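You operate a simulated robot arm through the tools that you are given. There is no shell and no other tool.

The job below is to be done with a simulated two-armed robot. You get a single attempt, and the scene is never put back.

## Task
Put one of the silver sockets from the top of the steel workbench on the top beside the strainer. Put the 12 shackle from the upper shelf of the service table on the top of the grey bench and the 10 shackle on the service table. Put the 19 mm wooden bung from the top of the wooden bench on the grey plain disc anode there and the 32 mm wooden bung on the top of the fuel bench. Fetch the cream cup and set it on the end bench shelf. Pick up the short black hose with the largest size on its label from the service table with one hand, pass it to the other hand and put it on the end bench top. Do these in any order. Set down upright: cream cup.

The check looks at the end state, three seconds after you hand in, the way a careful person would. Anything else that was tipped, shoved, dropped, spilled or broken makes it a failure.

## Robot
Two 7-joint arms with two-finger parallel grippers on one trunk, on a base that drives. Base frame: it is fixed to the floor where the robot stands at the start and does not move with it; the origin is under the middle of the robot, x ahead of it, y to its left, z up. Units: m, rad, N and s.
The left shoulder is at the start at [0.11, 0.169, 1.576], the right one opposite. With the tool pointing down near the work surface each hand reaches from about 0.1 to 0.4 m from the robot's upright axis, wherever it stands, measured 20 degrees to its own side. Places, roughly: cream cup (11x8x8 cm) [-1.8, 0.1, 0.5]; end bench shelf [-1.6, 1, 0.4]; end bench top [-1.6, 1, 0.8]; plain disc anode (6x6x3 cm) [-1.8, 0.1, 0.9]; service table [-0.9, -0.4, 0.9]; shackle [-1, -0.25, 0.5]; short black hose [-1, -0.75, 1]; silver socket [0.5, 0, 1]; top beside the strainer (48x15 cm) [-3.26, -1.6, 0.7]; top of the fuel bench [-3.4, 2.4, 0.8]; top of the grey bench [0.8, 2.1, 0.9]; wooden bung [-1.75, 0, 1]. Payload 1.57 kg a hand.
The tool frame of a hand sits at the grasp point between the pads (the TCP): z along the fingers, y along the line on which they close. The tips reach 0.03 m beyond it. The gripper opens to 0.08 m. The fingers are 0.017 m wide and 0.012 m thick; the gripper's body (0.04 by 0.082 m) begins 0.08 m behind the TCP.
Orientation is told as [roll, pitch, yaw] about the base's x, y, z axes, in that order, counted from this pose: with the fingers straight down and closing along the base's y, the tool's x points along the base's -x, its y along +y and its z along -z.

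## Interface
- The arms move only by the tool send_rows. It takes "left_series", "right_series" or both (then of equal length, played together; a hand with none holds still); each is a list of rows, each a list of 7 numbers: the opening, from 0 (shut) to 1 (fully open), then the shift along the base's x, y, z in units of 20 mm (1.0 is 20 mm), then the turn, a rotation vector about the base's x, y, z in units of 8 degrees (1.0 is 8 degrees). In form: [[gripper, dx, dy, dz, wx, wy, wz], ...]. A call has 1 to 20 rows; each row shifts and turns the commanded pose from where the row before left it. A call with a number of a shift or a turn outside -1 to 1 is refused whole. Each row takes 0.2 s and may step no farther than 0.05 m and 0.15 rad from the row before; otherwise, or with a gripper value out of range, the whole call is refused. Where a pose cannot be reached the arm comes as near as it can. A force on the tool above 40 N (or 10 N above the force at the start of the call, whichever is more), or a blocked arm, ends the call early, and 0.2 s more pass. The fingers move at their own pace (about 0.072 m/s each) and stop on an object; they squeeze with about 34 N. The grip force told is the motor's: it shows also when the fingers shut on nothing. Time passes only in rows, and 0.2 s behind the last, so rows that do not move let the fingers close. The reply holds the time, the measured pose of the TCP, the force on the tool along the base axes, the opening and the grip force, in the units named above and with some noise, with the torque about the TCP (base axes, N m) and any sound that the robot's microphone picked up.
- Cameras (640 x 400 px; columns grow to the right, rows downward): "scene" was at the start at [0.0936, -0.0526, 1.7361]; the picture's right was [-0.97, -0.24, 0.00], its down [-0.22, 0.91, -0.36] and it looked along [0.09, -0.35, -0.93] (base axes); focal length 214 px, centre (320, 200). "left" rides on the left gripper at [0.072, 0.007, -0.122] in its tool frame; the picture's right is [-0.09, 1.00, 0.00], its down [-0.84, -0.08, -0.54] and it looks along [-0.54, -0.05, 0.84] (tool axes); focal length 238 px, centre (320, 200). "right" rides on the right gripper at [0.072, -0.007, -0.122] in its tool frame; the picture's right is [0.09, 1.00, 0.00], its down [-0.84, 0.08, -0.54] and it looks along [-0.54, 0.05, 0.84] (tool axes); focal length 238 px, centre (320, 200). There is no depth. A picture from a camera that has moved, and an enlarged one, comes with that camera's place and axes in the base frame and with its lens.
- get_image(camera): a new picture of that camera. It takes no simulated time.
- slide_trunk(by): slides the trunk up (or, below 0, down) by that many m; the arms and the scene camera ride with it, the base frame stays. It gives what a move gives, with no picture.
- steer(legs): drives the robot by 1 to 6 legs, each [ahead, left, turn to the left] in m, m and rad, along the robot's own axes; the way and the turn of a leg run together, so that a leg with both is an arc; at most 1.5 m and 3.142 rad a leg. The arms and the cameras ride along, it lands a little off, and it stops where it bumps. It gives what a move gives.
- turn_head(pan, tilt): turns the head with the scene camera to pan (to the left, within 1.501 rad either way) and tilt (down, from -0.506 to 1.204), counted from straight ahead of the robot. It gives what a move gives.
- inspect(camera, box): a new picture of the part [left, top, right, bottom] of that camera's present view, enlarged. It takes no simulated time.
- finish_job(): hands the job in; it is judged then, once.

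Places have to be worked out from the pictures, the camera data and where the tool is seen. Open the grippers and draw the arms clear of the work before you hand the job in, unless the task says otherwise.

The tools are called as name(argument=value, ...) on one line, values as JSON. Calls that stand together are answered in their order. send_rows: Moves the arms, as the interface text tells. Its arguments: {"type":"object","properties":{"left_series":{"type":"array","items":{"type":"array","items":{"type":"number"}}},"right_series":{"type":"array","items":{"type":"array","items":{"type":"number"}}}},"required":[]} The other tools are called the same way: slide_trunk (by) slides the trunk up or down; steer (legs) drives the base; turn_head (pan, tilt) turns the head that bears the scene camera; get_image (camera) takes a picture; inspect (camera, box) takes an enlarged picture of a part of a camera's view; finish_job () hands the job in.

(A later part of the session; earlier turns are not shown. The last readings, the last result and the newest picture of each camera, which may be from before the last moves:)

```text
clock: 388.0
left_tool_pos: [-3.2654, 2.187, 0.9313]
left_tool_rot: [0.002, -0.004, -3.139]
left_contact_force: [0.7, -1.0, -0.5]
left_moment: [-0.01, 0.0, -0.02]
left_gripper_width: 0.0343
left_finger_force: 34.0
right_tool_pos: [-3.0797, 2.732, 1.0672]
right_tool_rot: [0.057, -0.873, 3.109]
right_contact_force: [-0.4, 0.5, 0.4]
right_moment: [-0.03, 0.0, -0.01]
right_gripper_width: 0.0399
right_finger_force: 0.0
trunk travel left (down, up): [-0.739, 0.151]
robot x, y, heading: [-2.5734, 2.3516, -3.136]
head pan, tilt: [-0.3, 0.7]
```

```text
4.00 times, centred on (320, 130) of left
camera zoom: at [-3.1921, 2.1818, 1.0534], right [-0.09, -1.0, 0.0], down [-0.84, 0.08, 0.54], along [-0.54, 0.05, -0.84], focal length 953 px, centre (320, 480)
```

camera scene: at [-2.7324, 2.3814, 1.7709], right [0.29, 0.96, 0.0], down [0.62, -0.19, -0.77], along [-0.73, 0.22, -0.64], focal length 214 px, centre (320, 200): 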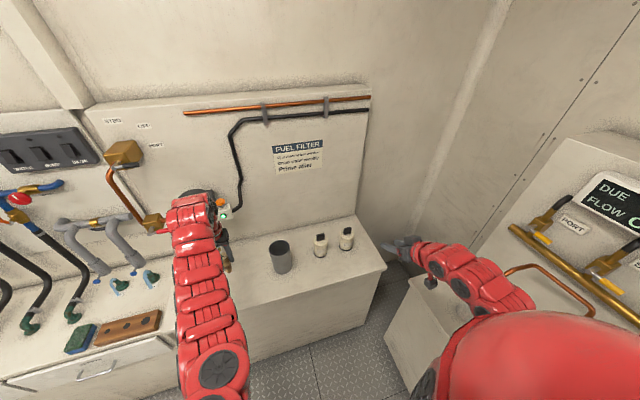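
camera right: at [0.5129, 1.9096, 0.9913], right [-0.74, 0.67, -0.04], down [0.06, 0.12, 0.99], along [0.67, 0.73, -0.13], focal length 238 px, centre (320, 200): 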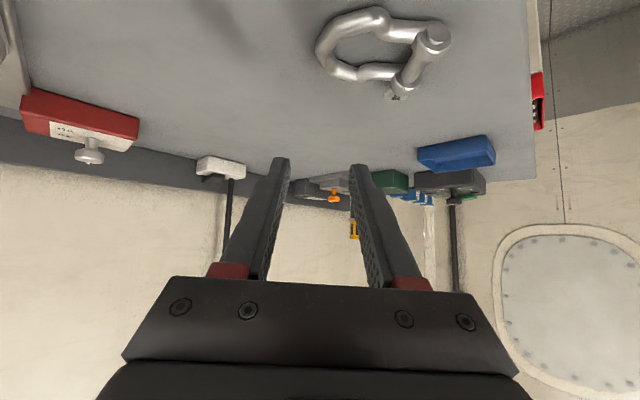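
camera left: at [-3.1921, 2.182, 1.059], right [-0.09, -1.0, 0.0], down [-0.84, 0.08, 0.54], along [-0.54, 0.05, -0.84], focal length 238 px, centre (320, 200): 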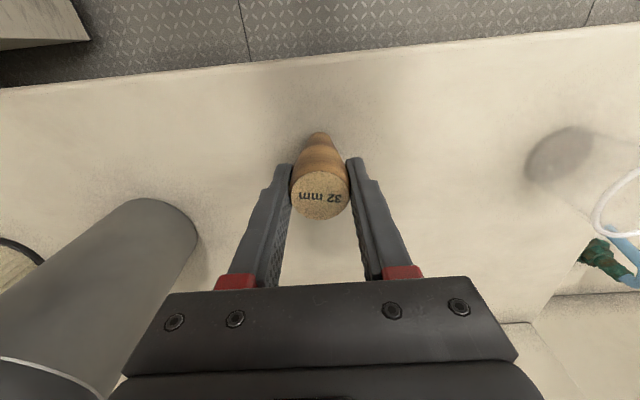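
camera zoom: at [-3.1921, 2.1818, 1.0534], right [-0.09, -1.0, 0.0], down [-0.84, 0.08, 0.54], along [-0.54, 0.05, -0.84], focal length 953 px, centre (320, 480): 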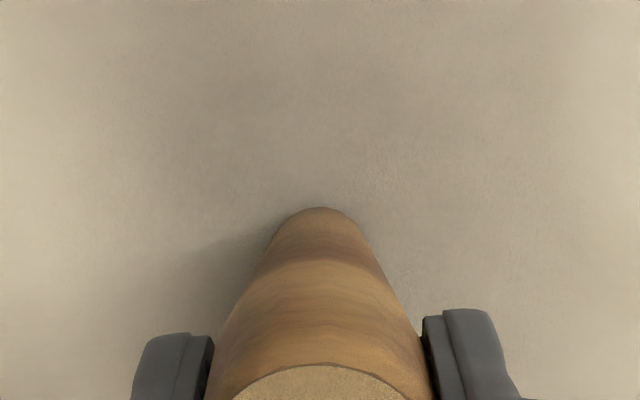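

Still a little above; continue.

send_rows(left_series=[[0, 0, 0, -0.15, 0, 0, 0], [0, 0, 0, -0.15, 0, 0, 0], [0, 0, 0, -0.15, 0, 0, 0]])

inspect(camera="left", box=[260, 80, 380, 180])

```text
clock: 388.8
left_tool_pos: [-3.2648, 2.1896, 0.926]
left_tool_rot: [0.001, -0.01, -3.139]
left_contact_force: [-2.4, -1.3, 27.8]
left_moment: [-0.06, 0.11, 0.16]
left_gripper_width: 0.0351
left_finger_force: 33.7
right_tool_pos: [-3.0783, 2.7322, 1.0677]
right_tool_rot: [0.057, -0.874, 3.107]
right_contact_force: [-0.3, -0.1, 0.7]
right_moment: [-0.04, -0.01, 0.01]
right_gripper_width: 0.0398
right_finger_force: 0.1
trunk travel left (down, up): [-0.739, 0.151]
robot x, y, heading: [-2.5716, 2.354, -3.135]
head pan, tilt: [-0.3, 0.7]
```

```text
4.00 times, centred on (320, 130) of left
camera zoom: at [-3.1898, 2.1824, 1.0483], right [-0.09, -1.0, 0.0], down [-0.83, 0.08, 0.55], along [-0.55, 0.05, -0.83], focal length 953 px, centre (320, 480)
```

zoom: 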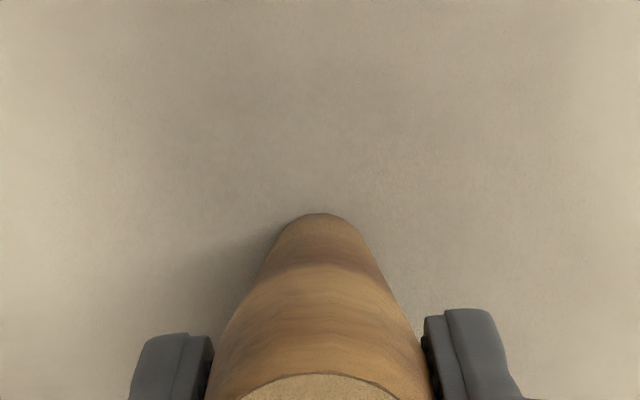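

Contact (28 N). I ease up to relieve the load and open slowly.

send_rows(left_series=[[0, 0, 0, 0.17, 0, 0, 0], [0, 0, 0, 0, 0, 0, 0], [0.48, 0, 0, 0, 0, 0, 0], [0.55, 0, 0, 0, 0, 0, 0], [0.65, 0, 0, 0, 0, 0, 0], [0.75, 0, 0, 0, 0, 0, 0], [0.75, 0, 0, 0, 0, 0, 0]])

get_image(camera="left")

```text
clock: 390.4
left_tool_pos: [-3.2636, 2.1892, 0.9257]
left_tool_rot: [0.001, -0.001, -3.141]
left_contact_force: [0.0, 0.2, -0.3]
left_moment: [0.01, 0.0, 0.0]
left_gripper_width: 0.06
left_finger_force: 0.0
right_tool_pos: [-3.0799, 2.7312, 1.0664]
right_tool_rot: [0.057, -0.873, 3.11]
right_contact_force: [0.5, 0.1, -0.1]
right_moment: [0.02, 0.0, 0.0]
right_gripper_width: 0.0403
right_finger_force: 0.1
trunk travel left (down, up): [-0.739, 0.151]
robot x, y, heading: [-2.574, 2.3507, -3.138]
head pan, tilt: [-0.3, 0.7]
```

```text
taken
camera left: at [-3.1912, 2.1822, 1.0476], right [-0.09, -1.0, 0.0], down [-0.84, 0.08, 0.54], along [-0.54, 0.05, -0.84], focal length 238 px, centre (320, 200)
```

left: 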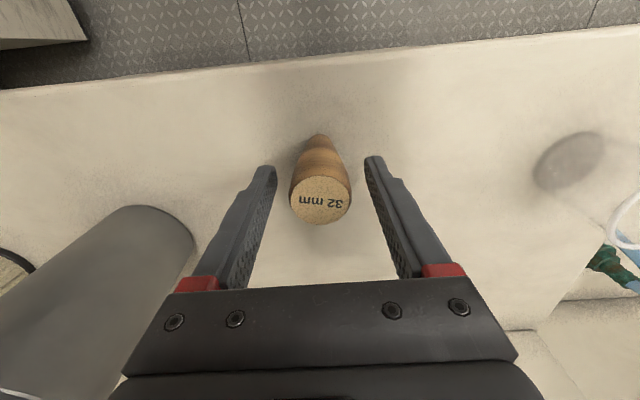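

The 32 mm bung stands by itself. I raise the hand straight up and check.

send_rows(left_series=[[0.75, 0, 0, 0.6, 0, 0, 0], [0.75, 0, 0, 1, 0, 0, 0], [0.75, 0, 0, 1, 0, 0, 0], [0.75, 0, 0, 1, 0, 0, 0], [0.75, 0, 0, 1, 0, 0, 0], [0.75, 0, 0, 1, 0, 0, 0]])

slide_trunk(by=0.15)

get_image(camera="left")

get_image(camera="scene")

```text
clock: 391.8
left_tool_pos: [-3.2667, 2.1879, 1.0361]
left_tool_rot: [0.002, -0.002, -3.14]
left_contact_force: [0.7, 0.5, -0.5]
left_moment: [0.0, 0.0, -0.01]
left_gripper_width: 0.0602
left_finger_force: 0.1
right_tool_pos: [-3.08, 2.7324, 1.0659]
right_tool_rot: [0.058, -0.874, 3.11]
right_contact_force: [0.7, 0.6, -0.6]
right_moment: [0.02, 0.01, 0.01]
right_gripper_width: 0.04
right_finger_force: 0.0
trunk travel left (down, up): [-0.739, 0.151]
robot x, y, heading: [-2.5767, 2.3544, -3.132]
head pan, tilt: [-0.3, 0.7]
```

```text
clock: 393.5
left_tool_pos: [-3.2667, 2.1882, 1.1852]
left_tool_rot: [0.001, 0.0, -3.139]
left_contact_force: [-1.0, -0.9, 0.3]
left_moment: [0.02, 0.0, -0.01]
left_gripper_width: 0.0601
left_finger_force: 0.0
right_tool_pos: [-3.0811, 2.7316, 1.2173]
right_tool_rot: [0.059, -0.873, 3.109]
right_contact_force: [-0.1, 0.2, -0.4]
right_moment: [-0.04, -0.01, 0.01]
right_gripper_width: 0.0402
right_finger_force: 0.1
trunk travel left (down, up): [-0.889, 0.001]
robot x, y, heading: [-2.5721, 2.3521, -3.135]
head pan, tilt: [-0.3, 0.7]
```

```text
taken
camera left: at [-3.1941, 2.1813, 1.3084], right [-0.09, -1.0, 0.0], down [-0.84, 0.08, 0.54], along [-0.54, 0.05, -0.84], focal length 238 px, centre (320, 200)
```

left: 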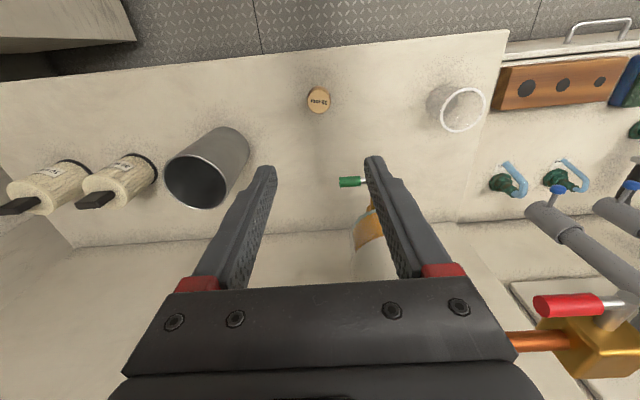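

```text
taken
camera scene: at [-2.7346, 2.3809, 1.7707], right [0.29, 0.96, 0.0], down [0.62, -0.19, -0.76], along [-0.73, 0.22, -0.64], focal length 214 px, centre (320, 200)
```

scene: 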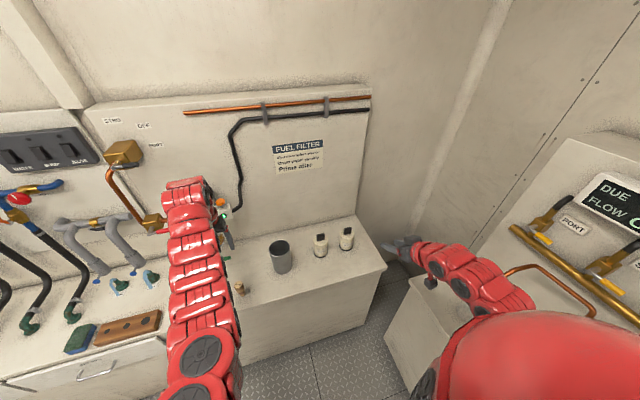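

The 32 mm bung stands on the fuel bench. Now the last item, the hose. I back away, shift, and rotate right to face +x for the way back to the service table.

steer(legs=[[-0.35, 0, 0], [0, 0.2, 0]])

steer(legs=[[0, 0, -1.57], [0, 0, -1.57]])

turn_head(pan=0, tilt=0.5)

get_image(camera="scene")

```text
clock: 397.1
left_tool_pos: [-2.904, 1.9871, 1.186]
left_tool_rot: [0.004, -0.001, -3.134]
left_contact_force: [-0.9, -0.2, -0.7]
left_moment: [0.03, 0.0, 0.01]
left_gripper_width: 0.0601
left_finger_force: 0.1
right_tool_pos: [-2.7209, 2.5333, 1.2157]
right_tool_rot: [0.058, -0.874, 3.111]
right_contact_force: [-0.7, -0.4, 0.6]
right_moment: [-0.01, 0.0, 0.03]
right_gripper_width: 0.04
right_finger_force: 0.0
trunk travel left (down, up): [-0.889, 0.001]
robot x, y, heading: [-2.2124, 2.1563, -3.134]
head pan, tilt: [-0.3, 0.7]
```

```text
clock: 405.2
left_tool_pos: [-1.5103, 2.2963, 1.1867]
left_tool_rot: [0.003, -0.001, -0.036]
left_contact_force: [-0.3, -0.3, -0.6]
left_moment: [0.03, 0.0, -0.01]
left_gripper_width: 0.06
left_finger_force: 0.1
right_tool_pos: [-1.7177, 1.7604, 1.2163]
right_tool_rot: [0.056, -0.873, -0.074]
right_contact_force: [0.3, -0.5, -1.3]
right_moment: [-0.01, 0.02, 0.02]
right_gripper_width: 0.0402
right_finger_force: 0.2
trunk travel left (down, up): [-0.889, 0.001]
robot x, y, heading: [-2.2094, 2.1556, -0.035]
head pan, tilt: [-0.3, 0.7]
```

```text
clock: 406.0
left_tool_pos: [-1.5113, 2.297, 1.187]
left_tool_rot: [0.003, -0.002, -0.035]
left_contact_force: [-0.1, -0.1, 0.2]
left_moment: [0.03, 0.02, 0.0]
left_gripper_width: 0.0601
left_finger_force: 0.1
right_tool_pos: [-1.7169, 1.7585, 1.2165]
right_tool_rot: [0.056, -0.872, -0.074]
right_contact_force: [0.7, 0.8, 0.3]
right_moment: [-0.02, 0.02, 0.01]
right_gripper_width: 0.0398
right_finger_force: 0.1
trunk travel left (down, up): [-0.889, 0.001]
robot x, y, heading: [-2.2131, 2.1567, -0.037]
head pan, tilt: [0.0, 0.499]
```

```text
taken
camera scene: at [-2.0393, 2.1522, 1.7884], right [-0.03, -1.0, 0.0], down [-0.48, 0.02, -0.88], along [0.88, -0.03, -0.48], focal length 214 px, centre (320, 200)
```

scene: 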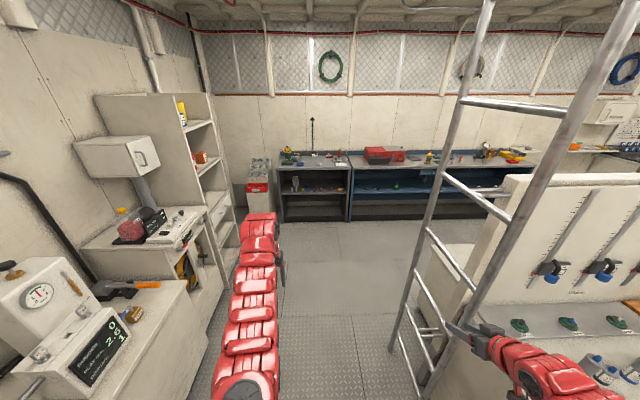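

The right hand is close to the ladder. I first move it away (forward-left relative to the robot), then strafe left 0.1 m before driving on.

send_rows(right_series=[[0.5, 0, 1, 0, 0, 0, 0], [0.5, 0.3, 1, 0, 0, 0, 0], [0.5, 0.5, 1, 0, 0, 0, 0], [0.5, 0.5, 1, 0, 0, 0, 0], [0.5, 0.5, 1, 0, 0, 0, 0], [0.5, 0.5, 1, 0, 0, 0, 0]])

get_image(camera="scene")

```text
clock: 407.4
left_tool_pos: [-1.5109, 2.2969, 1.1861]
left_tool_rot: [0.003, -0.002, -0.036]
left_contact_force: [-0.8, 0.3, -0.3]
left_moment: [-0.03, 0.0, 0.0]
left_gripper_width: 0.0601
left_finger_force: 0.2
right_tool_pos: [-1.6672, 1.8108, 1.21]
right_tool_rot: [0.058, -0.87, -0.072]
right_contact_force: [0.0, -0.1, 0.1]
right_moment: [-0.02, -0.04, 0.02]
right_gripper_width: 0.0398
right_finger_force: 0.1
right hand out of reach, approached as far as the arm can: row 1, 2, 3, 4, 5, 6
trunk travel left (down, up): [-0.889, 0.001]
robot x, y, heading: [-2.2113, 2.1579, -0.037]
head pan, tilt: [0.0, 0.499]
```

```text
taken
camera scene: at [-2.0393, 2.1524, 1.7884], right [-0.03, -1.0, 0.0], down [-0.48, 0.02, -0.88], along [0.88, -0.03, -0.48], focal length 214 px, centre (320, 200)
```

scene: 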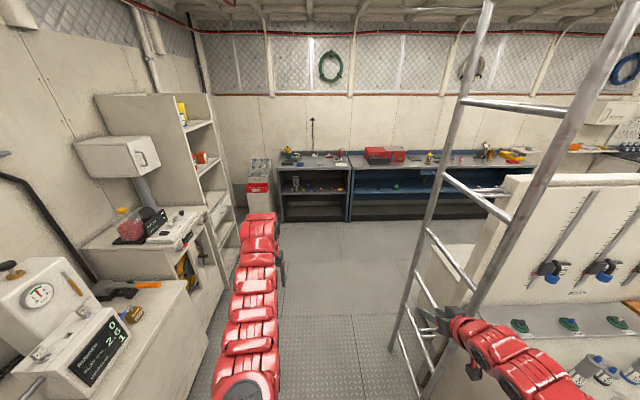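

The ladder is at x≈-1.56…-1.17, y≈1.59; my right elbow reaches out to y≈1.58, so I strafe 0.24 m left before driving past it.

steer(legs=[[0, 0.24, 0.03], [1.0, 0, 0], [0.95, -0.1, 0]])

get_image(camera="scene")

```text
clock: 418.6
left_tool_pos: [0.4554, 2.4246, 1.1856]
left_tool_rot: [0.002, -0.003, -0.021]
left_contact_force: [-0.7, 0.6, -0.1]
left_moment: [0.01, 0.02, -0.02]
left_gripper_width: 0.0599
left_finger_force: 0.0
right_tool_pos: [0.3073, 1.9373, 1.2098]
right_tool_rot: [0.059, -0.87, -0.057]
right_contact_force: [0.0, 0.0, 0.4]
right_moment: [0.01, -0.03, 0.0]
right_gripper_width: 0.0402
right_finger_force: 0.1
trunk travel left (down, up): [-0.889, 0.001]
robot x, y, heading: [-0.2445, 2.2744, -0.017]
head pan, tilt: [0.0, 0.499]
```

```text
taken
camera scene: at [-0.0715, 2.272, 1.7885], right [-0.02, -1.0, 0.0], down [-0.48, 0.01, -0.88], along [0.88, -0.02, -0.48], focal length 214 px, centre (320, 200)
```

scene: 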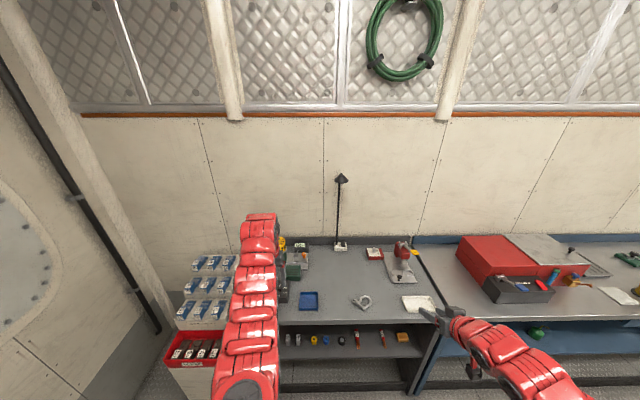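

The 12 shackle is visible on the grey bench. I rotate right to face −y and drive down the aisle to the service table's far end.

steer(legs=[[0, 0, -1.555], [1.4, 0.06, 0]])

get_image(camera="scene")

```text
clock: 429.5
left_tool_pos: [-0.0632, 0.1601, 1.1868]
left_tool_rot: [0.003, -0.003, -1.595]
left_contact_force: [0.7, -0.6, 0.6]
left_moment: [0.01, 0.01, 0.02]
left_gripper_width: 0.0599
left_finger_force: 0.1
right_tool_pos: [-0.5497, 0.3092, 1.2105]
right_tool_rot: [0.061, -0.87, -1.631]
right_contact_force: [-0.4, 0.8, 0.3]
right_moment: [-0.02, -0.02, 0.02]
right_gripper_width: 0.0401
right_finger_force: 0.1
trunk travel left (down, up): [-0.889, 0.001]
robot x, y, heading: [-0.2141, 0.8622, -1.595]
head pan, tilt: [0.0, 0.499]
```

```text
taken
camera scene: at [-0.2145, 0.6885, 1.7885], right [-1.0, 0.02, 0.0], down [0.01, 0.48, -0.88], along [-0.02, -0.88, -0.48], focal length 214 px, centre (320, 200)
```

scene: 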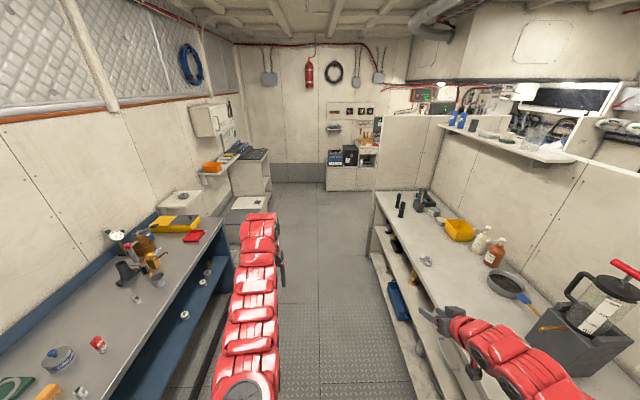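

The aisle is clear. I continue 1.45 m, shifting slightly left to keep the right elbow off the table.

steer(legs=[[0.1, 0.12, 0], [1.35, 0, 0.02]])

turn_head(pan=-1.2, tilt=0.7)

get_image(camera="scene")

```text
clock: 437.2
left_tool_pos: [0.0234, -1.2735, 1.1862]
left_tool_rot: [0.002, -0.002, -1.599]
left_contact_force: [-0.2, 0.4, 0.0]
left_moment: [-0.05, 0.01, 0.01]
left_gripper_width: 0.0598
left_finger_force: 0.0
right_tool_pos: [-0.4636, -1.1218, 1.2103]
right_tool_rot: [0.059, -0.87, -1.637]
right_contact_force: [0.0, -0.9, 0.6]
right_moment: [0.03, -0.01, -0.01]
right_gripper_width: 0.0398
right_finger_force: 0.0
trunk travel left (down, up): [-0.889, 0.001]
robot x, y, heading: [-0.1276, -0.5783, -1.593]
head pan, tilt: [0.0, 0.499]
```

```text
clock: 438.6
left_tool_pos: [0.0225, -1.2734, 1.1855]
left_tool_rot: [0.002, -0.001, -1.599]
left_contact_force: [0.7, 1.5, -0.5]
left_moment: [-0.01, -0.02, -0.02]
left_gripper_width: 0.0599
left_finger_force: 0.1
right_tool_pos: [-0.4643, -1.1218, 1.2097]
right_tool_rot: [0.059, -0.871, -1.634]
right_contact_force: [0.7, -0.9, 0.1]
right_moment: [-0.02, -0.03, -0.05]
right_gripper_width: 0.0398
right_finger_force: 0.1
trunk travel left (down, up): [-0.889, 0.001]
robot x, y, heading: [-0.1219, -0.5727, -1.593]
head pan, tilt: [-1.201, 0.7]
```

```text
taken
camera scene: at [-0.2056, -0.6824, 1.7707], right [-0.34, 0.94, 0.0], down [0.61, 0.22, -0.76], along [-0.72, -0.26, -0.64], focal length 214 px, centre (320, 200)
```

scene: 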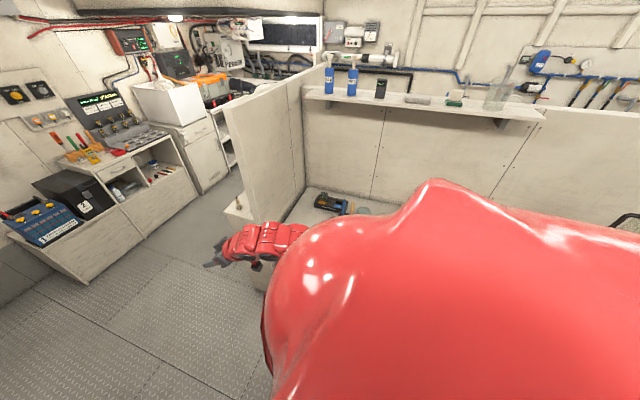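

The table's end panel is further away (y≈-1.25). I rotate right to face the service table.

steer(legs=[[0.02, 0, -1.55]])

turn_head(pan=0.25, tilt=0.75)

get_image(camera="scene")

get_image(camera="left")

```text
clock: 442.7
left_tool_pos: [-0.8291, -0.7589, 1.1854]
left_tool_rot: [0.002, -0.002, -3.132]
left_contact_force: [-0.5, 0.1, 0.6]
left_moment: [0.0, 0.02, 0.01]
left_gripper_width: 0.0601
left_finger_force: 0.0
right_tool_pos: [-0.6956, -0.2676, 1.2101]
right_tool_rot: [0.06, -0.871, 3.117]
right_contact_force: [-0.8, 0.3, 0.2]
right_moment: [0.02, -0.01, -0.01]
right_gripper_width: 0.0399
right_finger_force: 0.0
trunk travel left (down, up): [-0.889, 0.001]
robot x, y, heading: [-0.1339, -0.5871, -3.126]
head pan, tilt: [-1.201, 0.7]
```

```text
clock: 444.3
left_tool_pos: [-0.8287, -0.7592, 1.1843]
left_tool_rot: [0.002, -0.001, -3.132]
left_contact_force: [-0.2, 0.5, 0.8]
left_moment: [-0.02, 0.0, 0.04]
left_gripper_width: 0.0601
left_finger_force: 0.0
right_tool_pos: [-0.6962, -0.2674, 1.2091]
right_tool_rot: [0.06, -0.872, 3.114]
right_contact_force: [-0.3, 0.7, 0.1]
right_moment: [0.03, 0.0, 0.0]
right_gripper_width: 0.04
right_finger_force: 0.1
trunk travel left (down, up): [-0.889, 0.001]
robot x, y, heading: [-0.1374, -0.5882, -3.131]
head pan, tilt: [0.25, 0.75]
```

```text
taken
camera scene: at [-0.2969, -0.6082, 1.7665], right [-0.26, 0.97, 0.0], down [0.66, 0.18, -0.73], along [-0.71, -0.19, -0.68], focal length 214 px, centre (320, 200)
```

scene: 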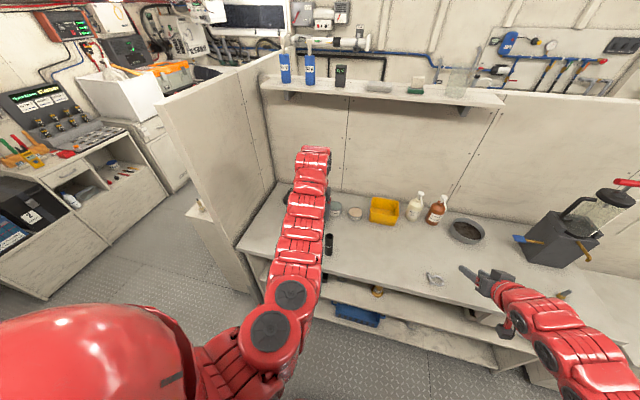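

```text
taken
camera left: at [-0.7564, -0.7653, 1.3082], right [-0.08, -1.0, 0.0], down [-0.84, 0.07, 0.54], along [-0.54, 0.04, -0.84], focal length 238 px, centre (320, 200)
```

left: 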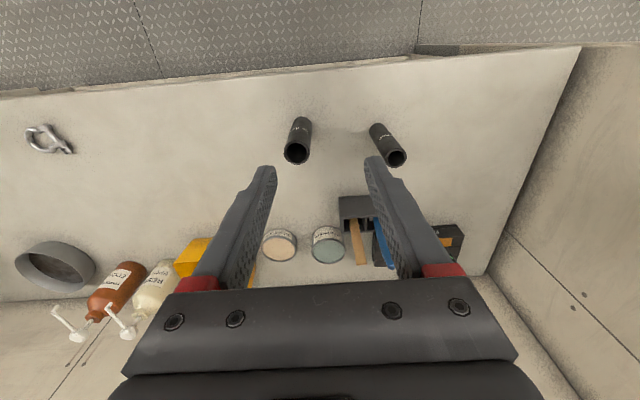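

Both hoses stand right below the left hand; I zoom in to read their labels.

inspect(camera="left", box=[275, 100, 325, 175])

inspect(camera="left", box=[360, 105, 420, 180])

inspect(camera="scene", box=[300, 220, 350, 260])

```text
5.33 times, centred on (300, 138) of left
camera zoom: at [-0.7564, -0.7653, 1.3082], right [-0.08, -1.0, 0.0], down [-0.84, 0.07, 0.54], along [-0.54, 0.04, -0.84], focal length 1271 px, centre (427, 533)
```

zoom: 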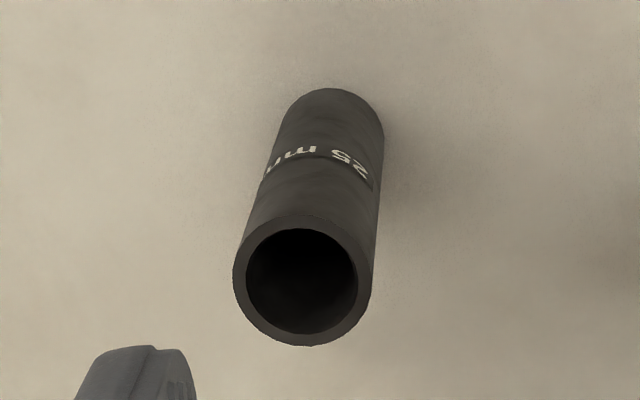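

```text
5.33 times, centred on (390, 142) of left
camera zoom: at [-0.7564, -0.7653, 1.3082], right [-0.08, -1.0, 0.0], down [-0.84, 0.07, 0.54], along [-0.54, 0.04, -0.84], focal length 1271 px, centre (-53, 507)
```

zoom: 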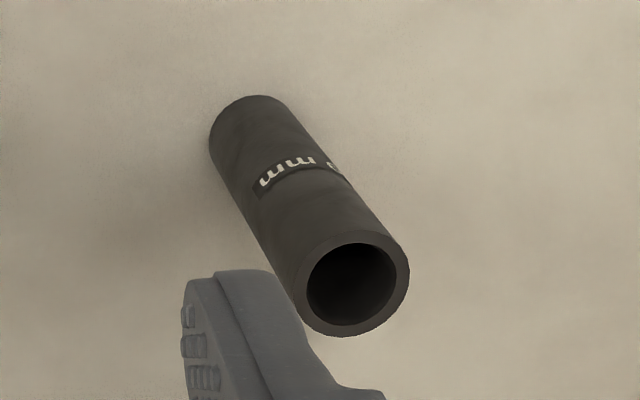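

```text
10.00 times, centred on (325, 240) of scene
camera zoom: at [-0.2969, -0.6082, 1.7665], right [-0.26, 0.97, 0.0], down [0.66, 0.18, -0.73], along [-0.71, -0.19, -0.68], focal length 2145 px, centre (270, -200)
```

zoom: 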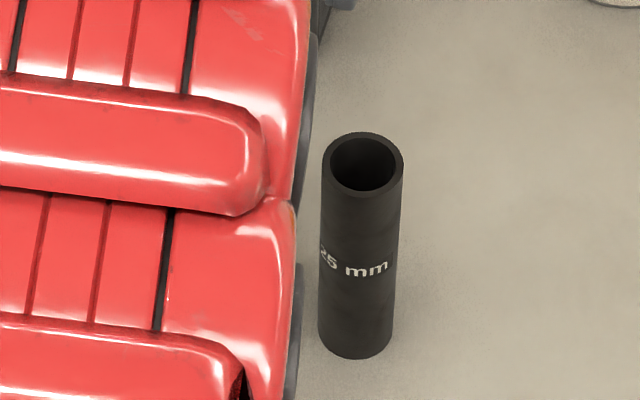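

The hose nearer to me reads "25 mm". To read the other one's digits (facing −y), I move the left camera 0.2 m to that side.

send_rows(left_series=[[0.75, 0.2, -1, 0, 0, 0, 0], [0.75, 0.2, -1, 0, 0, 0, 0], [0.75, 0.2, -1, 0, 0, 0, 0], [0.75, 0.2, -1, 0, 0, 0, 0], [0.75, 0.2, -1, 0, 0, 0, 0], [0.75, 0.2, -1, 0, 0, 0, 0], [0.75, 0.2, -1, 0, 0, 0, 0], [0.75, 0.2, -1, 0, 0, 0, 0], [0.75, 0.2, -1, 0, 0, 0, 0], [0.75, 0.2, -1, 0, 0, 0, 0]])

get_image(camera="left")

```text
clock: 446.5
left_tool_pos: [-0.7901, -0.9608, 1.1854]
left_tool_rot: [0.001, -0.003, -3.134]
left_contact_force: [0.9, -0.5, 0.3]
left_moment: [0.01, -0.03, 0.01]
left_gripper_width: 0.0601
left_finger_force: 0.0
right_tool_pos: [-0.6944, -0.2679, 1.2091]
right_tool_rot: [0.059, -0.87, 3.115]
right_contact_force: [0.4, -0.5, 0.8]
right_moment: [0.01, 0.0, 0.0]
right_gripper_width: 0.04
right_finger_force: 0.1
trunk travel left (down, up): [-0.889, 0.001]
robot x, y, heading: [-0.1367, -0.5861, -3.13]
head pan, tilt: [0.25, 0.75]
```

```text
taken
camera left: at [-0.7186, -0.9658, 1.3081], right [-0.08, -1.0, 0.0], down [-0.84, 0.07, 0.54], along [-0.54, 0.04, -0.84], focal length 238 px, centre (320, 200)
```

left: 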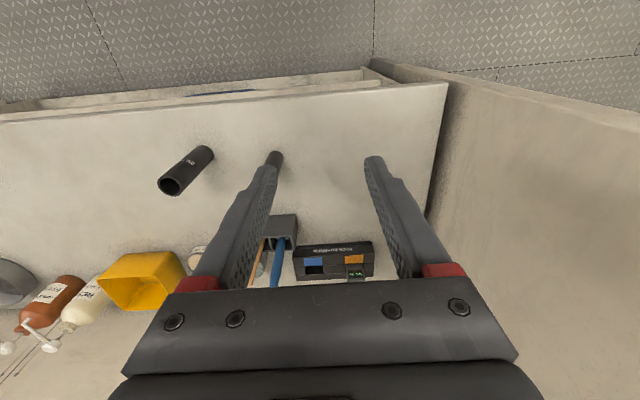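

The finger hides it; I shift another 6 cm to uncover the hose.

send_rows(left_series=[[0.75, 0, -1, 0, 0, 0, 0], [0.75, 0, -1, 0, 0, 0, 0], [0.75, 0, -1, 0, 0, 0, 0]])

inspect(camera="left", box=[190, 110, 280, 200])

```text
clock: 447.3
left_tool_pos: [-0.7883, -1.0173, 1.1857]
left_tool_rot: [0.003, -0.001, -3.135]
left_contact_force: [0.3, 1.0, 0.3]
left_moment: [0.01, 0.0, 0.03]
left_gripper_width: 0.0598
left_finger_force: 0.1
right_tool_pos: [-0.6965, -0.268, 1.2103]
right_tool_rot: [0.06, -0.872, 3.114]
right_contact_force: [-0.2, -0.6, -0.1]
right_moment: [-0.02, -0.03, 0.03]
right_gripper_width: 0.0398
right_finger_force: 0.1
trunk travel left (down, up): [-0.889, 0.001]
robot x, y, heading: [-0.1383, -0.5889, -3.13]
head pan, tilt: [0.25, 0.75]
```

```text
4.44 times, centred on (235, 155) of left
camera zoom: at [-0.7154, -1.023, 1.3075], right [-0.08, -1.0, 0.0], down [-0.84, 0.07, 0.54], along [-0.54, 0.05, -0.84], focal length 1059 px, centre (698, 400)
```

zoom: 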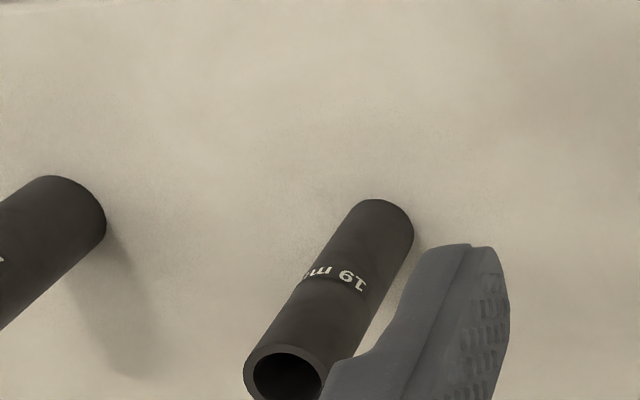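

The other hose is 19 mm, so the 25 mm one (at ≈[-0.870,-0.723], z 0.86–1.02) is the largest. I'll pick it with the left hand low from the front, then take it over with the right hand from above. I tilt the left tool to ~30° and bring it in front of the table.

send_rows(left_series=[[0.75, 1, 0.3, 0, 0, 0.95, 0], [0.75, 1, 0.5, 0, 0, 0.95, 0], [0.75, 1, 0.8, 0, 0, 0.95, 0], [0.75, 0.5, 1, -0.3, 0, 0.95, 0], [0.75, 0, 1, -0.3, 0, 0.95, 0], [0.75, 0, 1, -0.5, 0, 0.95, 0], [0.75, 0, 1, -0.5, 0, 0.95, 0], [0.75, 0, 1, -0.5, 0, 0.85, 0], [0.75, 0, 1, -0.5, 0, 0, 0], [0.75, 0, 1, -0.5, 0, 0, 0], [0.75, 0, 1, -0.5, 0, 0, 0], [0.75, 0, 1, -0.5, 0, 0, 0]])

get_image(camera="left")

get_image(camera="scene")

```text
clock: 449.9
left_tool_pos: [-0.7165, -0.8067, 1.1054]
left_tool_rot: [-0.011, -1.05, -3.124]
left_contact_force: [0.6, 0.1, 0.2]
left_moment: [-0.02, 0.01, 0.0]
left_gripper_width: 0.0601
left_finger_force: 0.1
right_tool_pos: [-0.6952, -0.2668, 1.2095]
right_tool_rot: [0.063, -0.871, 3.111]
right_contact_force: [-1.0, 0.6, 0.1]
right_moment: [0.0, 0.0, 0.0]
right_gripper_width: 0.0397
right_finger_force: 0.0
trunk travel left (down, up): [-0.889, 0.001]
robot x, y, heading: [-0.1379, -0.5891, -3.128]
head pan, tilt: [0.25, 0.75]
```

```text
taken
camera left: at [-0.575, -0.8131, 1.1042], right [-0.04, -1.0, 0.07], down [0.05, 0.07, 1.0], along [-1.0, 0.04, 0.05], focal length 238 px, centre (320, 200)
```

left: 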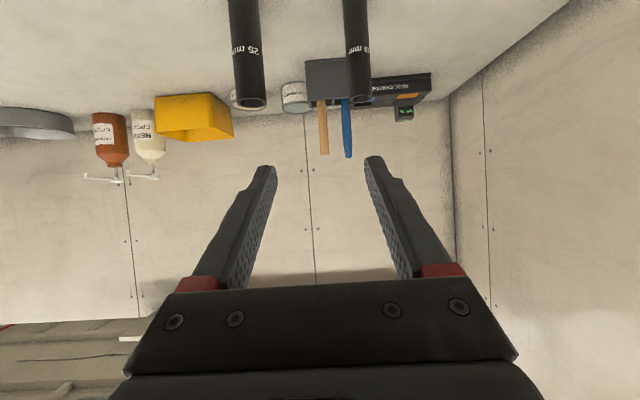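

```text
taken
camera scene: at [-0.297, -0.6075, 1.7665], right [-0.26, 0.97, 0.0], down [0.66, 0.18, -0.73], along [-0.71, -0.19, -0.68], focal length 214 px, centre (320, 200)
```

scene: 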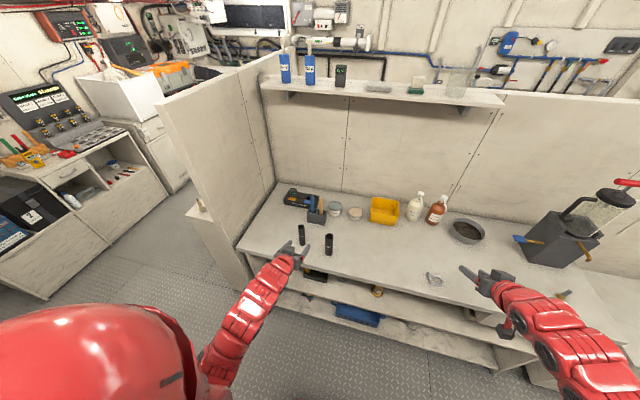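

Left hand is ready in front. I lower the trunk 0.19 m and align it with the 25 mm hose.

slide_trunk(by=-0.19)

send_rows(left_series=[[0.75, 0, 1, 0, 0, 0, 0], [0.75, 0, 1, 0, 0, 0, 0], [0.75, 0, 1, 0, 0, 0, 0], [0.75, 0, 1, 0, 0, 0, 0]])

get_image(camera="left")

inspect(camera="scene", box=[250, 170, 410, 280])

```text
clock: 452.0
left_tool_pos: [-0.7177, -0.8075, 0.9149]
left_tool_rot: [-0.015, -1.049, -3.124]
left_contact_force: [-0.1, -0.5, 0.4]
left_moment: [0.01, 0.0, 0.03]
left_gripper_width: 0.0601
left_finger_force: 0.0
right_tool_pos: [-0.6968, -0.2676, 1.0207]
right_tool_rot: [0.058, -0.87, 3.115]
right_contact_force: [0.0, 0.1, 0.1]
right_moment: [0.0, 0.03, 0.03]
right_gripper_width: 0.0401
right_finger_force: 0.1
trunk travel left (down, up): [-0.699, 0.191]
robot x, y, heading: [-0.1333, -0.59, -3.129]
head pan, tilt: [0.25, 0.75]
```

```text
clock: 453.0
left_tool_pos: [-0.7183, -0.7277, 0.9155]
left_tool_rot: [-0.013, -1.049, -3.124]
left_contact_force: [0.1, 0.2, -0.3]
left_moment: [0.02, 0.01, -0.01]
left_gripper_width: 0.0601
left_finger_force: 0.1
right_tool_pos: [-0.6953, -0.2674, 1.0192]
right_tool_rot: [0.059, -0.871, 3.113]
right_contact_force: [-0.7, -0.4, -0.3]
right_moment: [0.03, -0.04, 0.01]
right_gripper_width: 0.0401
right_finger_force: 0.0
trunk travel left (down, up): [-0.699, 0.191]
robot x, y, heading: [-0.1397, -0.5916, -3.131]
head pan, tilt: [0.25, 0.75]
```

```text
taken
camera left: at [-0.5762, -0.7337, 0.9142], right [-0.04, -1.0, 0.07], down [0.05, 0.07, 1.0], along [-1.0, 0.04, 0.05], focal length 238 px, centre (320, 200)
```

left: 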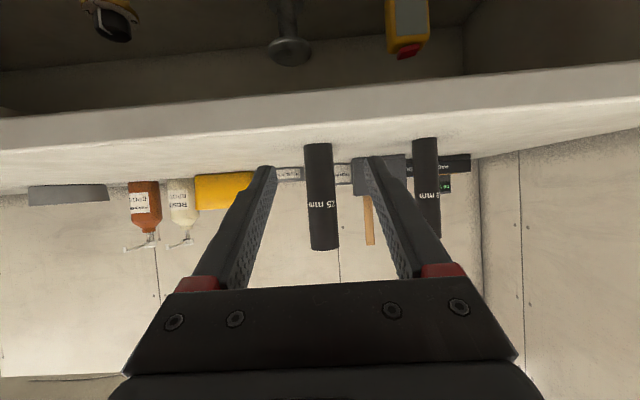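

```text
3.64 times, centred on (330, 225) of scene
camera zoom: at [-0.2969, -0.6079, 1.5765], right [-0.26, 0.97, 0.0], down [0.66, 0.18, -0.73], along [-0.71, -0.19, -0.68], focal length 780 px, centre (284, 109)
```

zoom: 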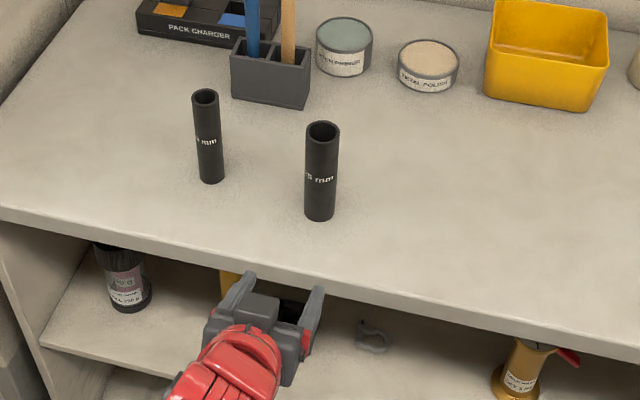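

The 25 mm hose is centred between the fingers. I advance along −x.

send_rows(left_series=[[0.75, -1, 0.05, 0, 0, 0, 0], [0.75, -1, 0.05, 0, 0, 0, 0], [0.75, -1, 0, 0, 0, 0, 0], [0.75, -1, 0, 0, 0, 0, 0], [0.75, -1, 0, 0, 0, 0, 0]])

get_image(camera="left")

inspect(camera="scene", box=[250, 170, 410, 280])

```text
clock: 454.2
left_tool_pos: [-0.8155, -0.7266, 0.9139]
left_tool_rot: [-0.012, -1.047, -3.126]
left_contact_force: [-0.1, -0.3, 0.0]
left_moment: [-0.01, 0.0, -0.04]
left_gripper_width: 0.0599
left_finger_force: 0.1
right_tool_pos: [-0.6966, -0.2669, 1.0196]
right_tool_rot: [0.06, -0.87, 3.114]
right_contact_force: [0.0, 0.0, -0.2]
right_moment: [0.0, 0.04, 0.04]
right_gripper_width: 0.0398
right_finger_force: 0.1
trunk travel left (down, up): [-0.699, 0.191]
robot x, y, heading: [-0.1357, -0.5856, -3.13]
head pan, tilt: [0.25, 0.75]
```

```text
taken
camera left: at [-0.6736, -0.7323, 0.9128], right [-0.04, -1.0, 0.07], down [0.05, 0.07, 1.0], along [-1.0, 0.04, 0.05], focal length 238 px, centre (320, 200)
```

left: 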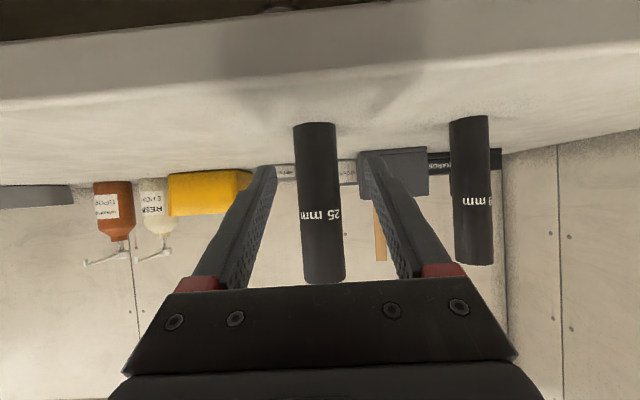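

```text
3.64 times, centred on (330, 225) of scene
camera zoom: at [-0.2974, -0.6082, 1.5764], right [-0.26, 0.97, 0.0], down [0.66, 0.18, -0.73], along [-0.71, -0.19, -0.68], focal length 780 px, centre (284, 109)
```

zoom: 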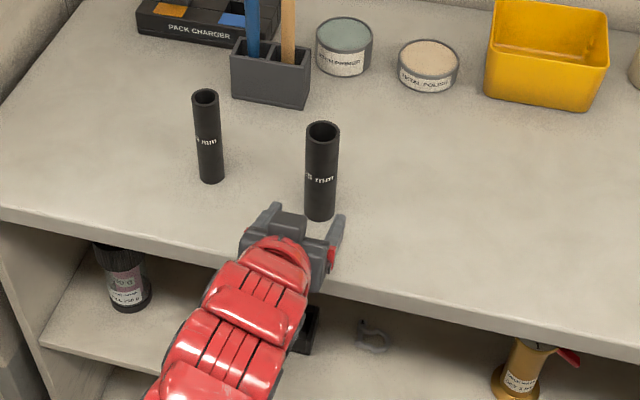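

Good alignment; I advance the last 45 mm and close.

send_rows(left_series=[[0.75, -1, 0.05, 0, 0, 0, 0], [0.75, -1, 0, 0, 0, 0, 0], [0.75, -0.4, 0, 0, 0, 0, 0], [0.55, 0, 0, 0, 0, 0, 0], [0.45, 0, 0, 0, 0, 0, 0], [0.2, 0, 0, 0, 0, 0, 0], [0, 0, 0, 0, 0, 0, 0], [0, 0, 0, 0, 0, 0, 0]])

get_image(camera="left")

inspect(camera="scene", box=[250, 170, 410, 280])

```text
clock: 456.0
left_tool_pos: [-0.865, -0.7258, 0.9129]
left_tool_rot: [-0.014, -1.049, -3.123]
left_contact_force: [0.8, 0.3, 0.8]
left_moment: [-0.02, 0.01, 0.02]
left_gripper_width: 0.0362
left_finger_force: 34.8
right_tool_pos: [-0.6955, -0.2679, 1.02]
right_tool_rot: [0.059, -0.87, 3.113]
right_contact_force: [-0.2, -0.1, -0.6]
right_moment: [-0.01, 0.0, 0.01]
right_gripper_width: 0.0402
right_finger_force: 0.0
trunk travel left (down, up): [-0.699, 0.191]
robot x, y, heading: [-0.1326, -0.59, -3.13]
head pan, tilt: [0.25, 0.75]
```

```text
taken
camera left: at [-0.7218, -0.7319, 0.9119], right [-0.04, -1.0, 0.07], down [0.05, 0.07, 1.0], along [-1.0, 0.04, 0.05], focal length 238 px, centre (320, 200)
```

left: 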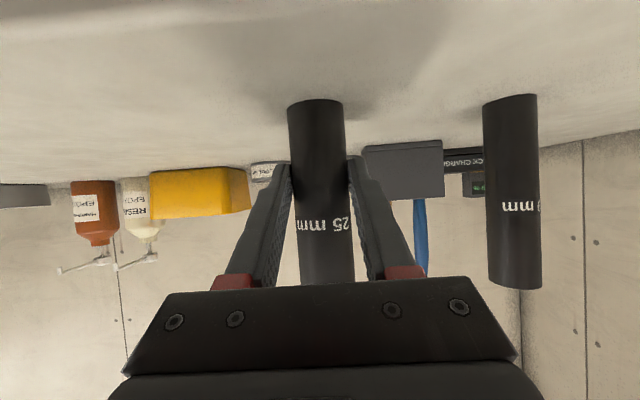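

```text
3.64 times, centred on (330, 225) of scene
camera zoom: at [-0.2969, -0.6083, 1.5765], right [-0.26, 0.97, 0.0], down [0.66, 0.18, -0.73], along [-0.71, -0.19, -0.68], focal length 780 px, centre (284, 109)
```

zoom: 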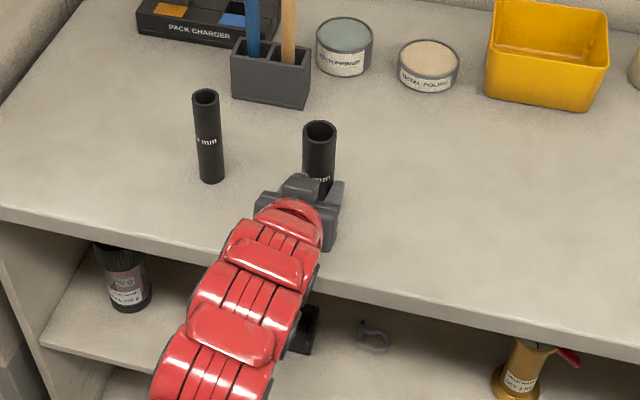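

Gripped. I lift the hose 6 cm and draw it back toward the robot's centre line for the handover.

send_rows(left_series=[[0, 0, 0, 0.6, 0, 0, 0], [0, 0, 0, 1, 0, 0, 0], [0, 0, 0, 1, 0, 0, 0], [0, 0, 0, 1, 0, 0, 0], [0, 0.5, 0.9, 0, 0, 0, 0], [0, 0.5, 0.9, 0, 0, 0, 0], [0, 0.5, 0.9, 0, 0, 0, 0], [0, 0.5, 0.9, 0, 0, 0, 0]])

get_image(camera="left")

get_image(camera="scene")

```text
clock: 457.8
left_tool_pos: [-0.8243, -0.6525, 0.9882]
left_tool_rot: [-0.013, -1.047, -3.122]
left_contact_force: [-0.2, 0.4, -1.3]
left_moment: [-0.01, -0.01, 0.0]
left_gripper_width: 0.0361
left_finger_force: 33.9
right_tool_pos: [-0.6959, -0.2684, 1.0206]
right_tool_rot: [0.061, -0.871, 3.114]
right_contact_force: [0.0, 0.2, 0.0]
right_moment: [0.01, 0.02, 0.01]
right_gripper_width: 0.0401
right_finger_force: 0.2
trunk travel left (down, up): [-0.699, 0.191]
robot x, y, heading: [-0.1334, -0.5878, -3.128]
head pan, tilt: [0.25, 0.75]
```

```text
taken
camera left: at [-0.6824, -0.6584, 0.9871], right [-0.04, -1.0, 0.07], down [0.05, 0.07, 1.0], along [-1.0, 0.04, 0.05], focal length 238 px, centre (320, 200)
```

left: 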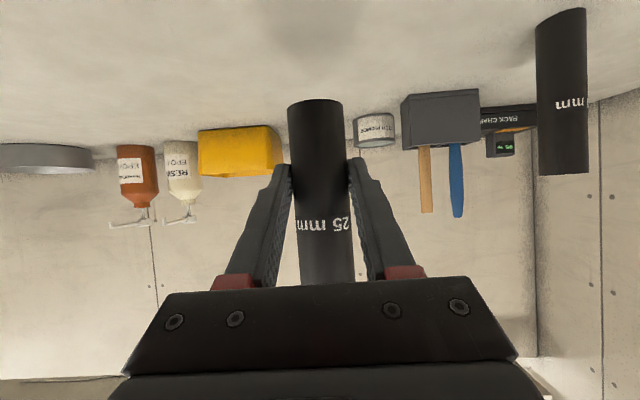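

```text
taken
camera scene: at [-0.2965, -0.6079, 1.5765], right [-0.26, 0.97, 0.0], down [0.66, 0.18, -0.73], along [-0.71, -0.19, -0.68], focal length 214 px, centre (320, 200)
```

scene: 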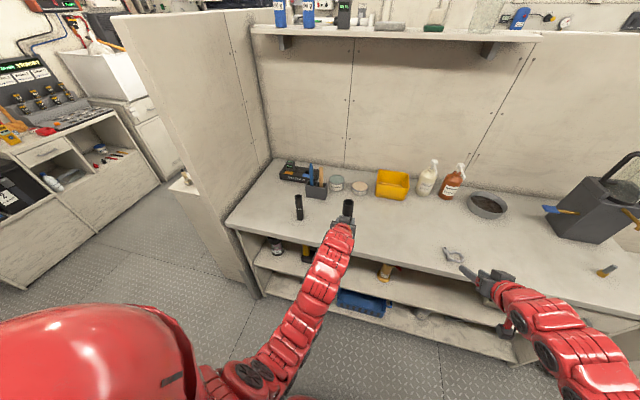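

The hose is up. I raise the trunk 0.19 m, then bring the left hand (hose) down and closer to the centre while the right hand turns its tool straight down.

slide_trunk(by=0.19)

send_rows(left_series=[[0, 0.5, 0.4, -0.8, 0, 0, 0], [0, 0.5, 0.4, -0.8, 0, 0, 0], [0, 0.5, 0.4, -0.8, 0, 0, 0], [0, 0.5, 0.4, -0.8, 0, 0, 0], [0, 0.5, 0.4, -0.8, 0, 0, 0], [0, 0.5, 0.4, -0.8, 0, 0, 0], [0, 0.5, 0.4, -0.8, 0, 0, 0], [0, 0.5, 0.4, -0.8, 0, 0, 0]], right_series=[[0.5, -0.6, 0, 0, 0, 0, 0], [0.5, -0.6, 0, 0, 0, -0.9, 0], [0.5, -0.6, 0, 0, 0, -0.9, 0], [0.5, -0.6, 0, 0, 0, -0.9, 0], [0.5, -0.6, 0, 0, 0, -0.9, 0], [0.5, -0.6, 0, 0, 0, -0.9, 0], [0.5, -0.6, 0, 0, 0, -0.9, 0], [0.5, -0.6, 0, 0, 0, -0.85, 0]])

get_image(camera="scene")

get_image(camera="right")

```text
clock: 459.8
left_tool_pos: [-0.8249, -0.6529, 1.1778]
left_tool_rot: [-0.014, -1.049, -3.124]
left_contact_force: [0.4, -0.1, -1.0]
left_moment: [0.03, 0.01, -0.04]
left_gripper_width: 0.0361
left_finger_force: 33.7
right_tool_pos: [-0.6959, -0.2683, 1.2091]
right_tool_rot: [0.059, -0.87, 3.113]
right_contact_force: [-0.8, 0.0, -0.4]
right_moment: [0.0, -0.01, 0.0]
right_gripper_width: 0.04
right_finger_force: 0.0
trunk travel left (down, up): [-0.889, 0.001]
robot x, y, heading: [-0.1358, -0.5865, -3.13]
head pan, tilt: [0.25, 0.75]
```

```text
clock: 461.6
left_tool_pos: [-0.7472, -0.5891, 1.0483]
left_tool_rot: [-0.01, -1.047, -3.124]
left_contact_force: [-0.2, 0.1, -2.3]
left_moment: [0.01, 0.01, 0.01]
left_gripper_width: 0.0362
left_finger_force: 34.1
right_tool_pos: [-0.8035, -0.2715, 1.1847]
right_tool_rot: [0.042, 0.005, 3.128]
right_contact_force: [-0.9, 0.9, 0.3]
right_moment: [-0.04, 0.0, 0.0]
right_gripper_width: 0.04
right_finger_force: 0.1
right hand out of reach, approached as far as the arm can: row 6, 7
trunk travel left (down, up): [-0.889, 0.001]
robot x, y, heading: [-0.1381, -0.588, -3.13]
head pan, tilt: [0.25, 0.75]
```

```text
taken
camera scene: at [-0.2991, -0.6081, 1.7663], right [-0.26, 0.97, 0.0], down [0.66, 0.18, -0.73], along [-0.71, -0.19, -0.68], focal length 214 px, centre (320, 200)
```

scene: 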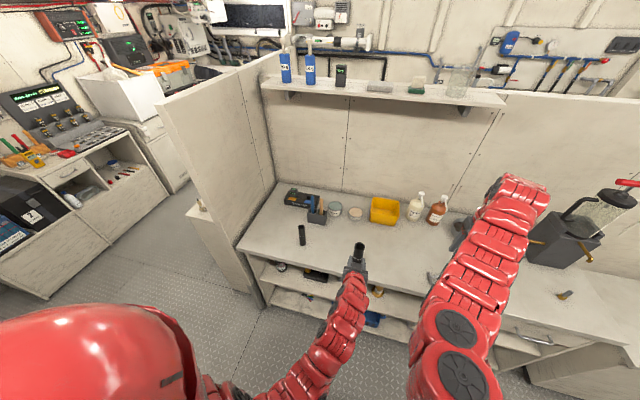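

```text
taken
camera right: at [-0.7317, -0.2598, 1.3067], right [0.08, -1.0, 0.04], down [-0.84, -0.04, 0.54], along [-0.54, -0.08, -0.84], focal length 238 px, centre (320, 200)
```

right: 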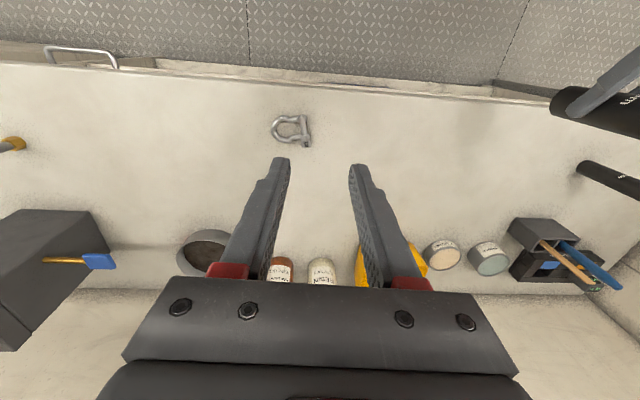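

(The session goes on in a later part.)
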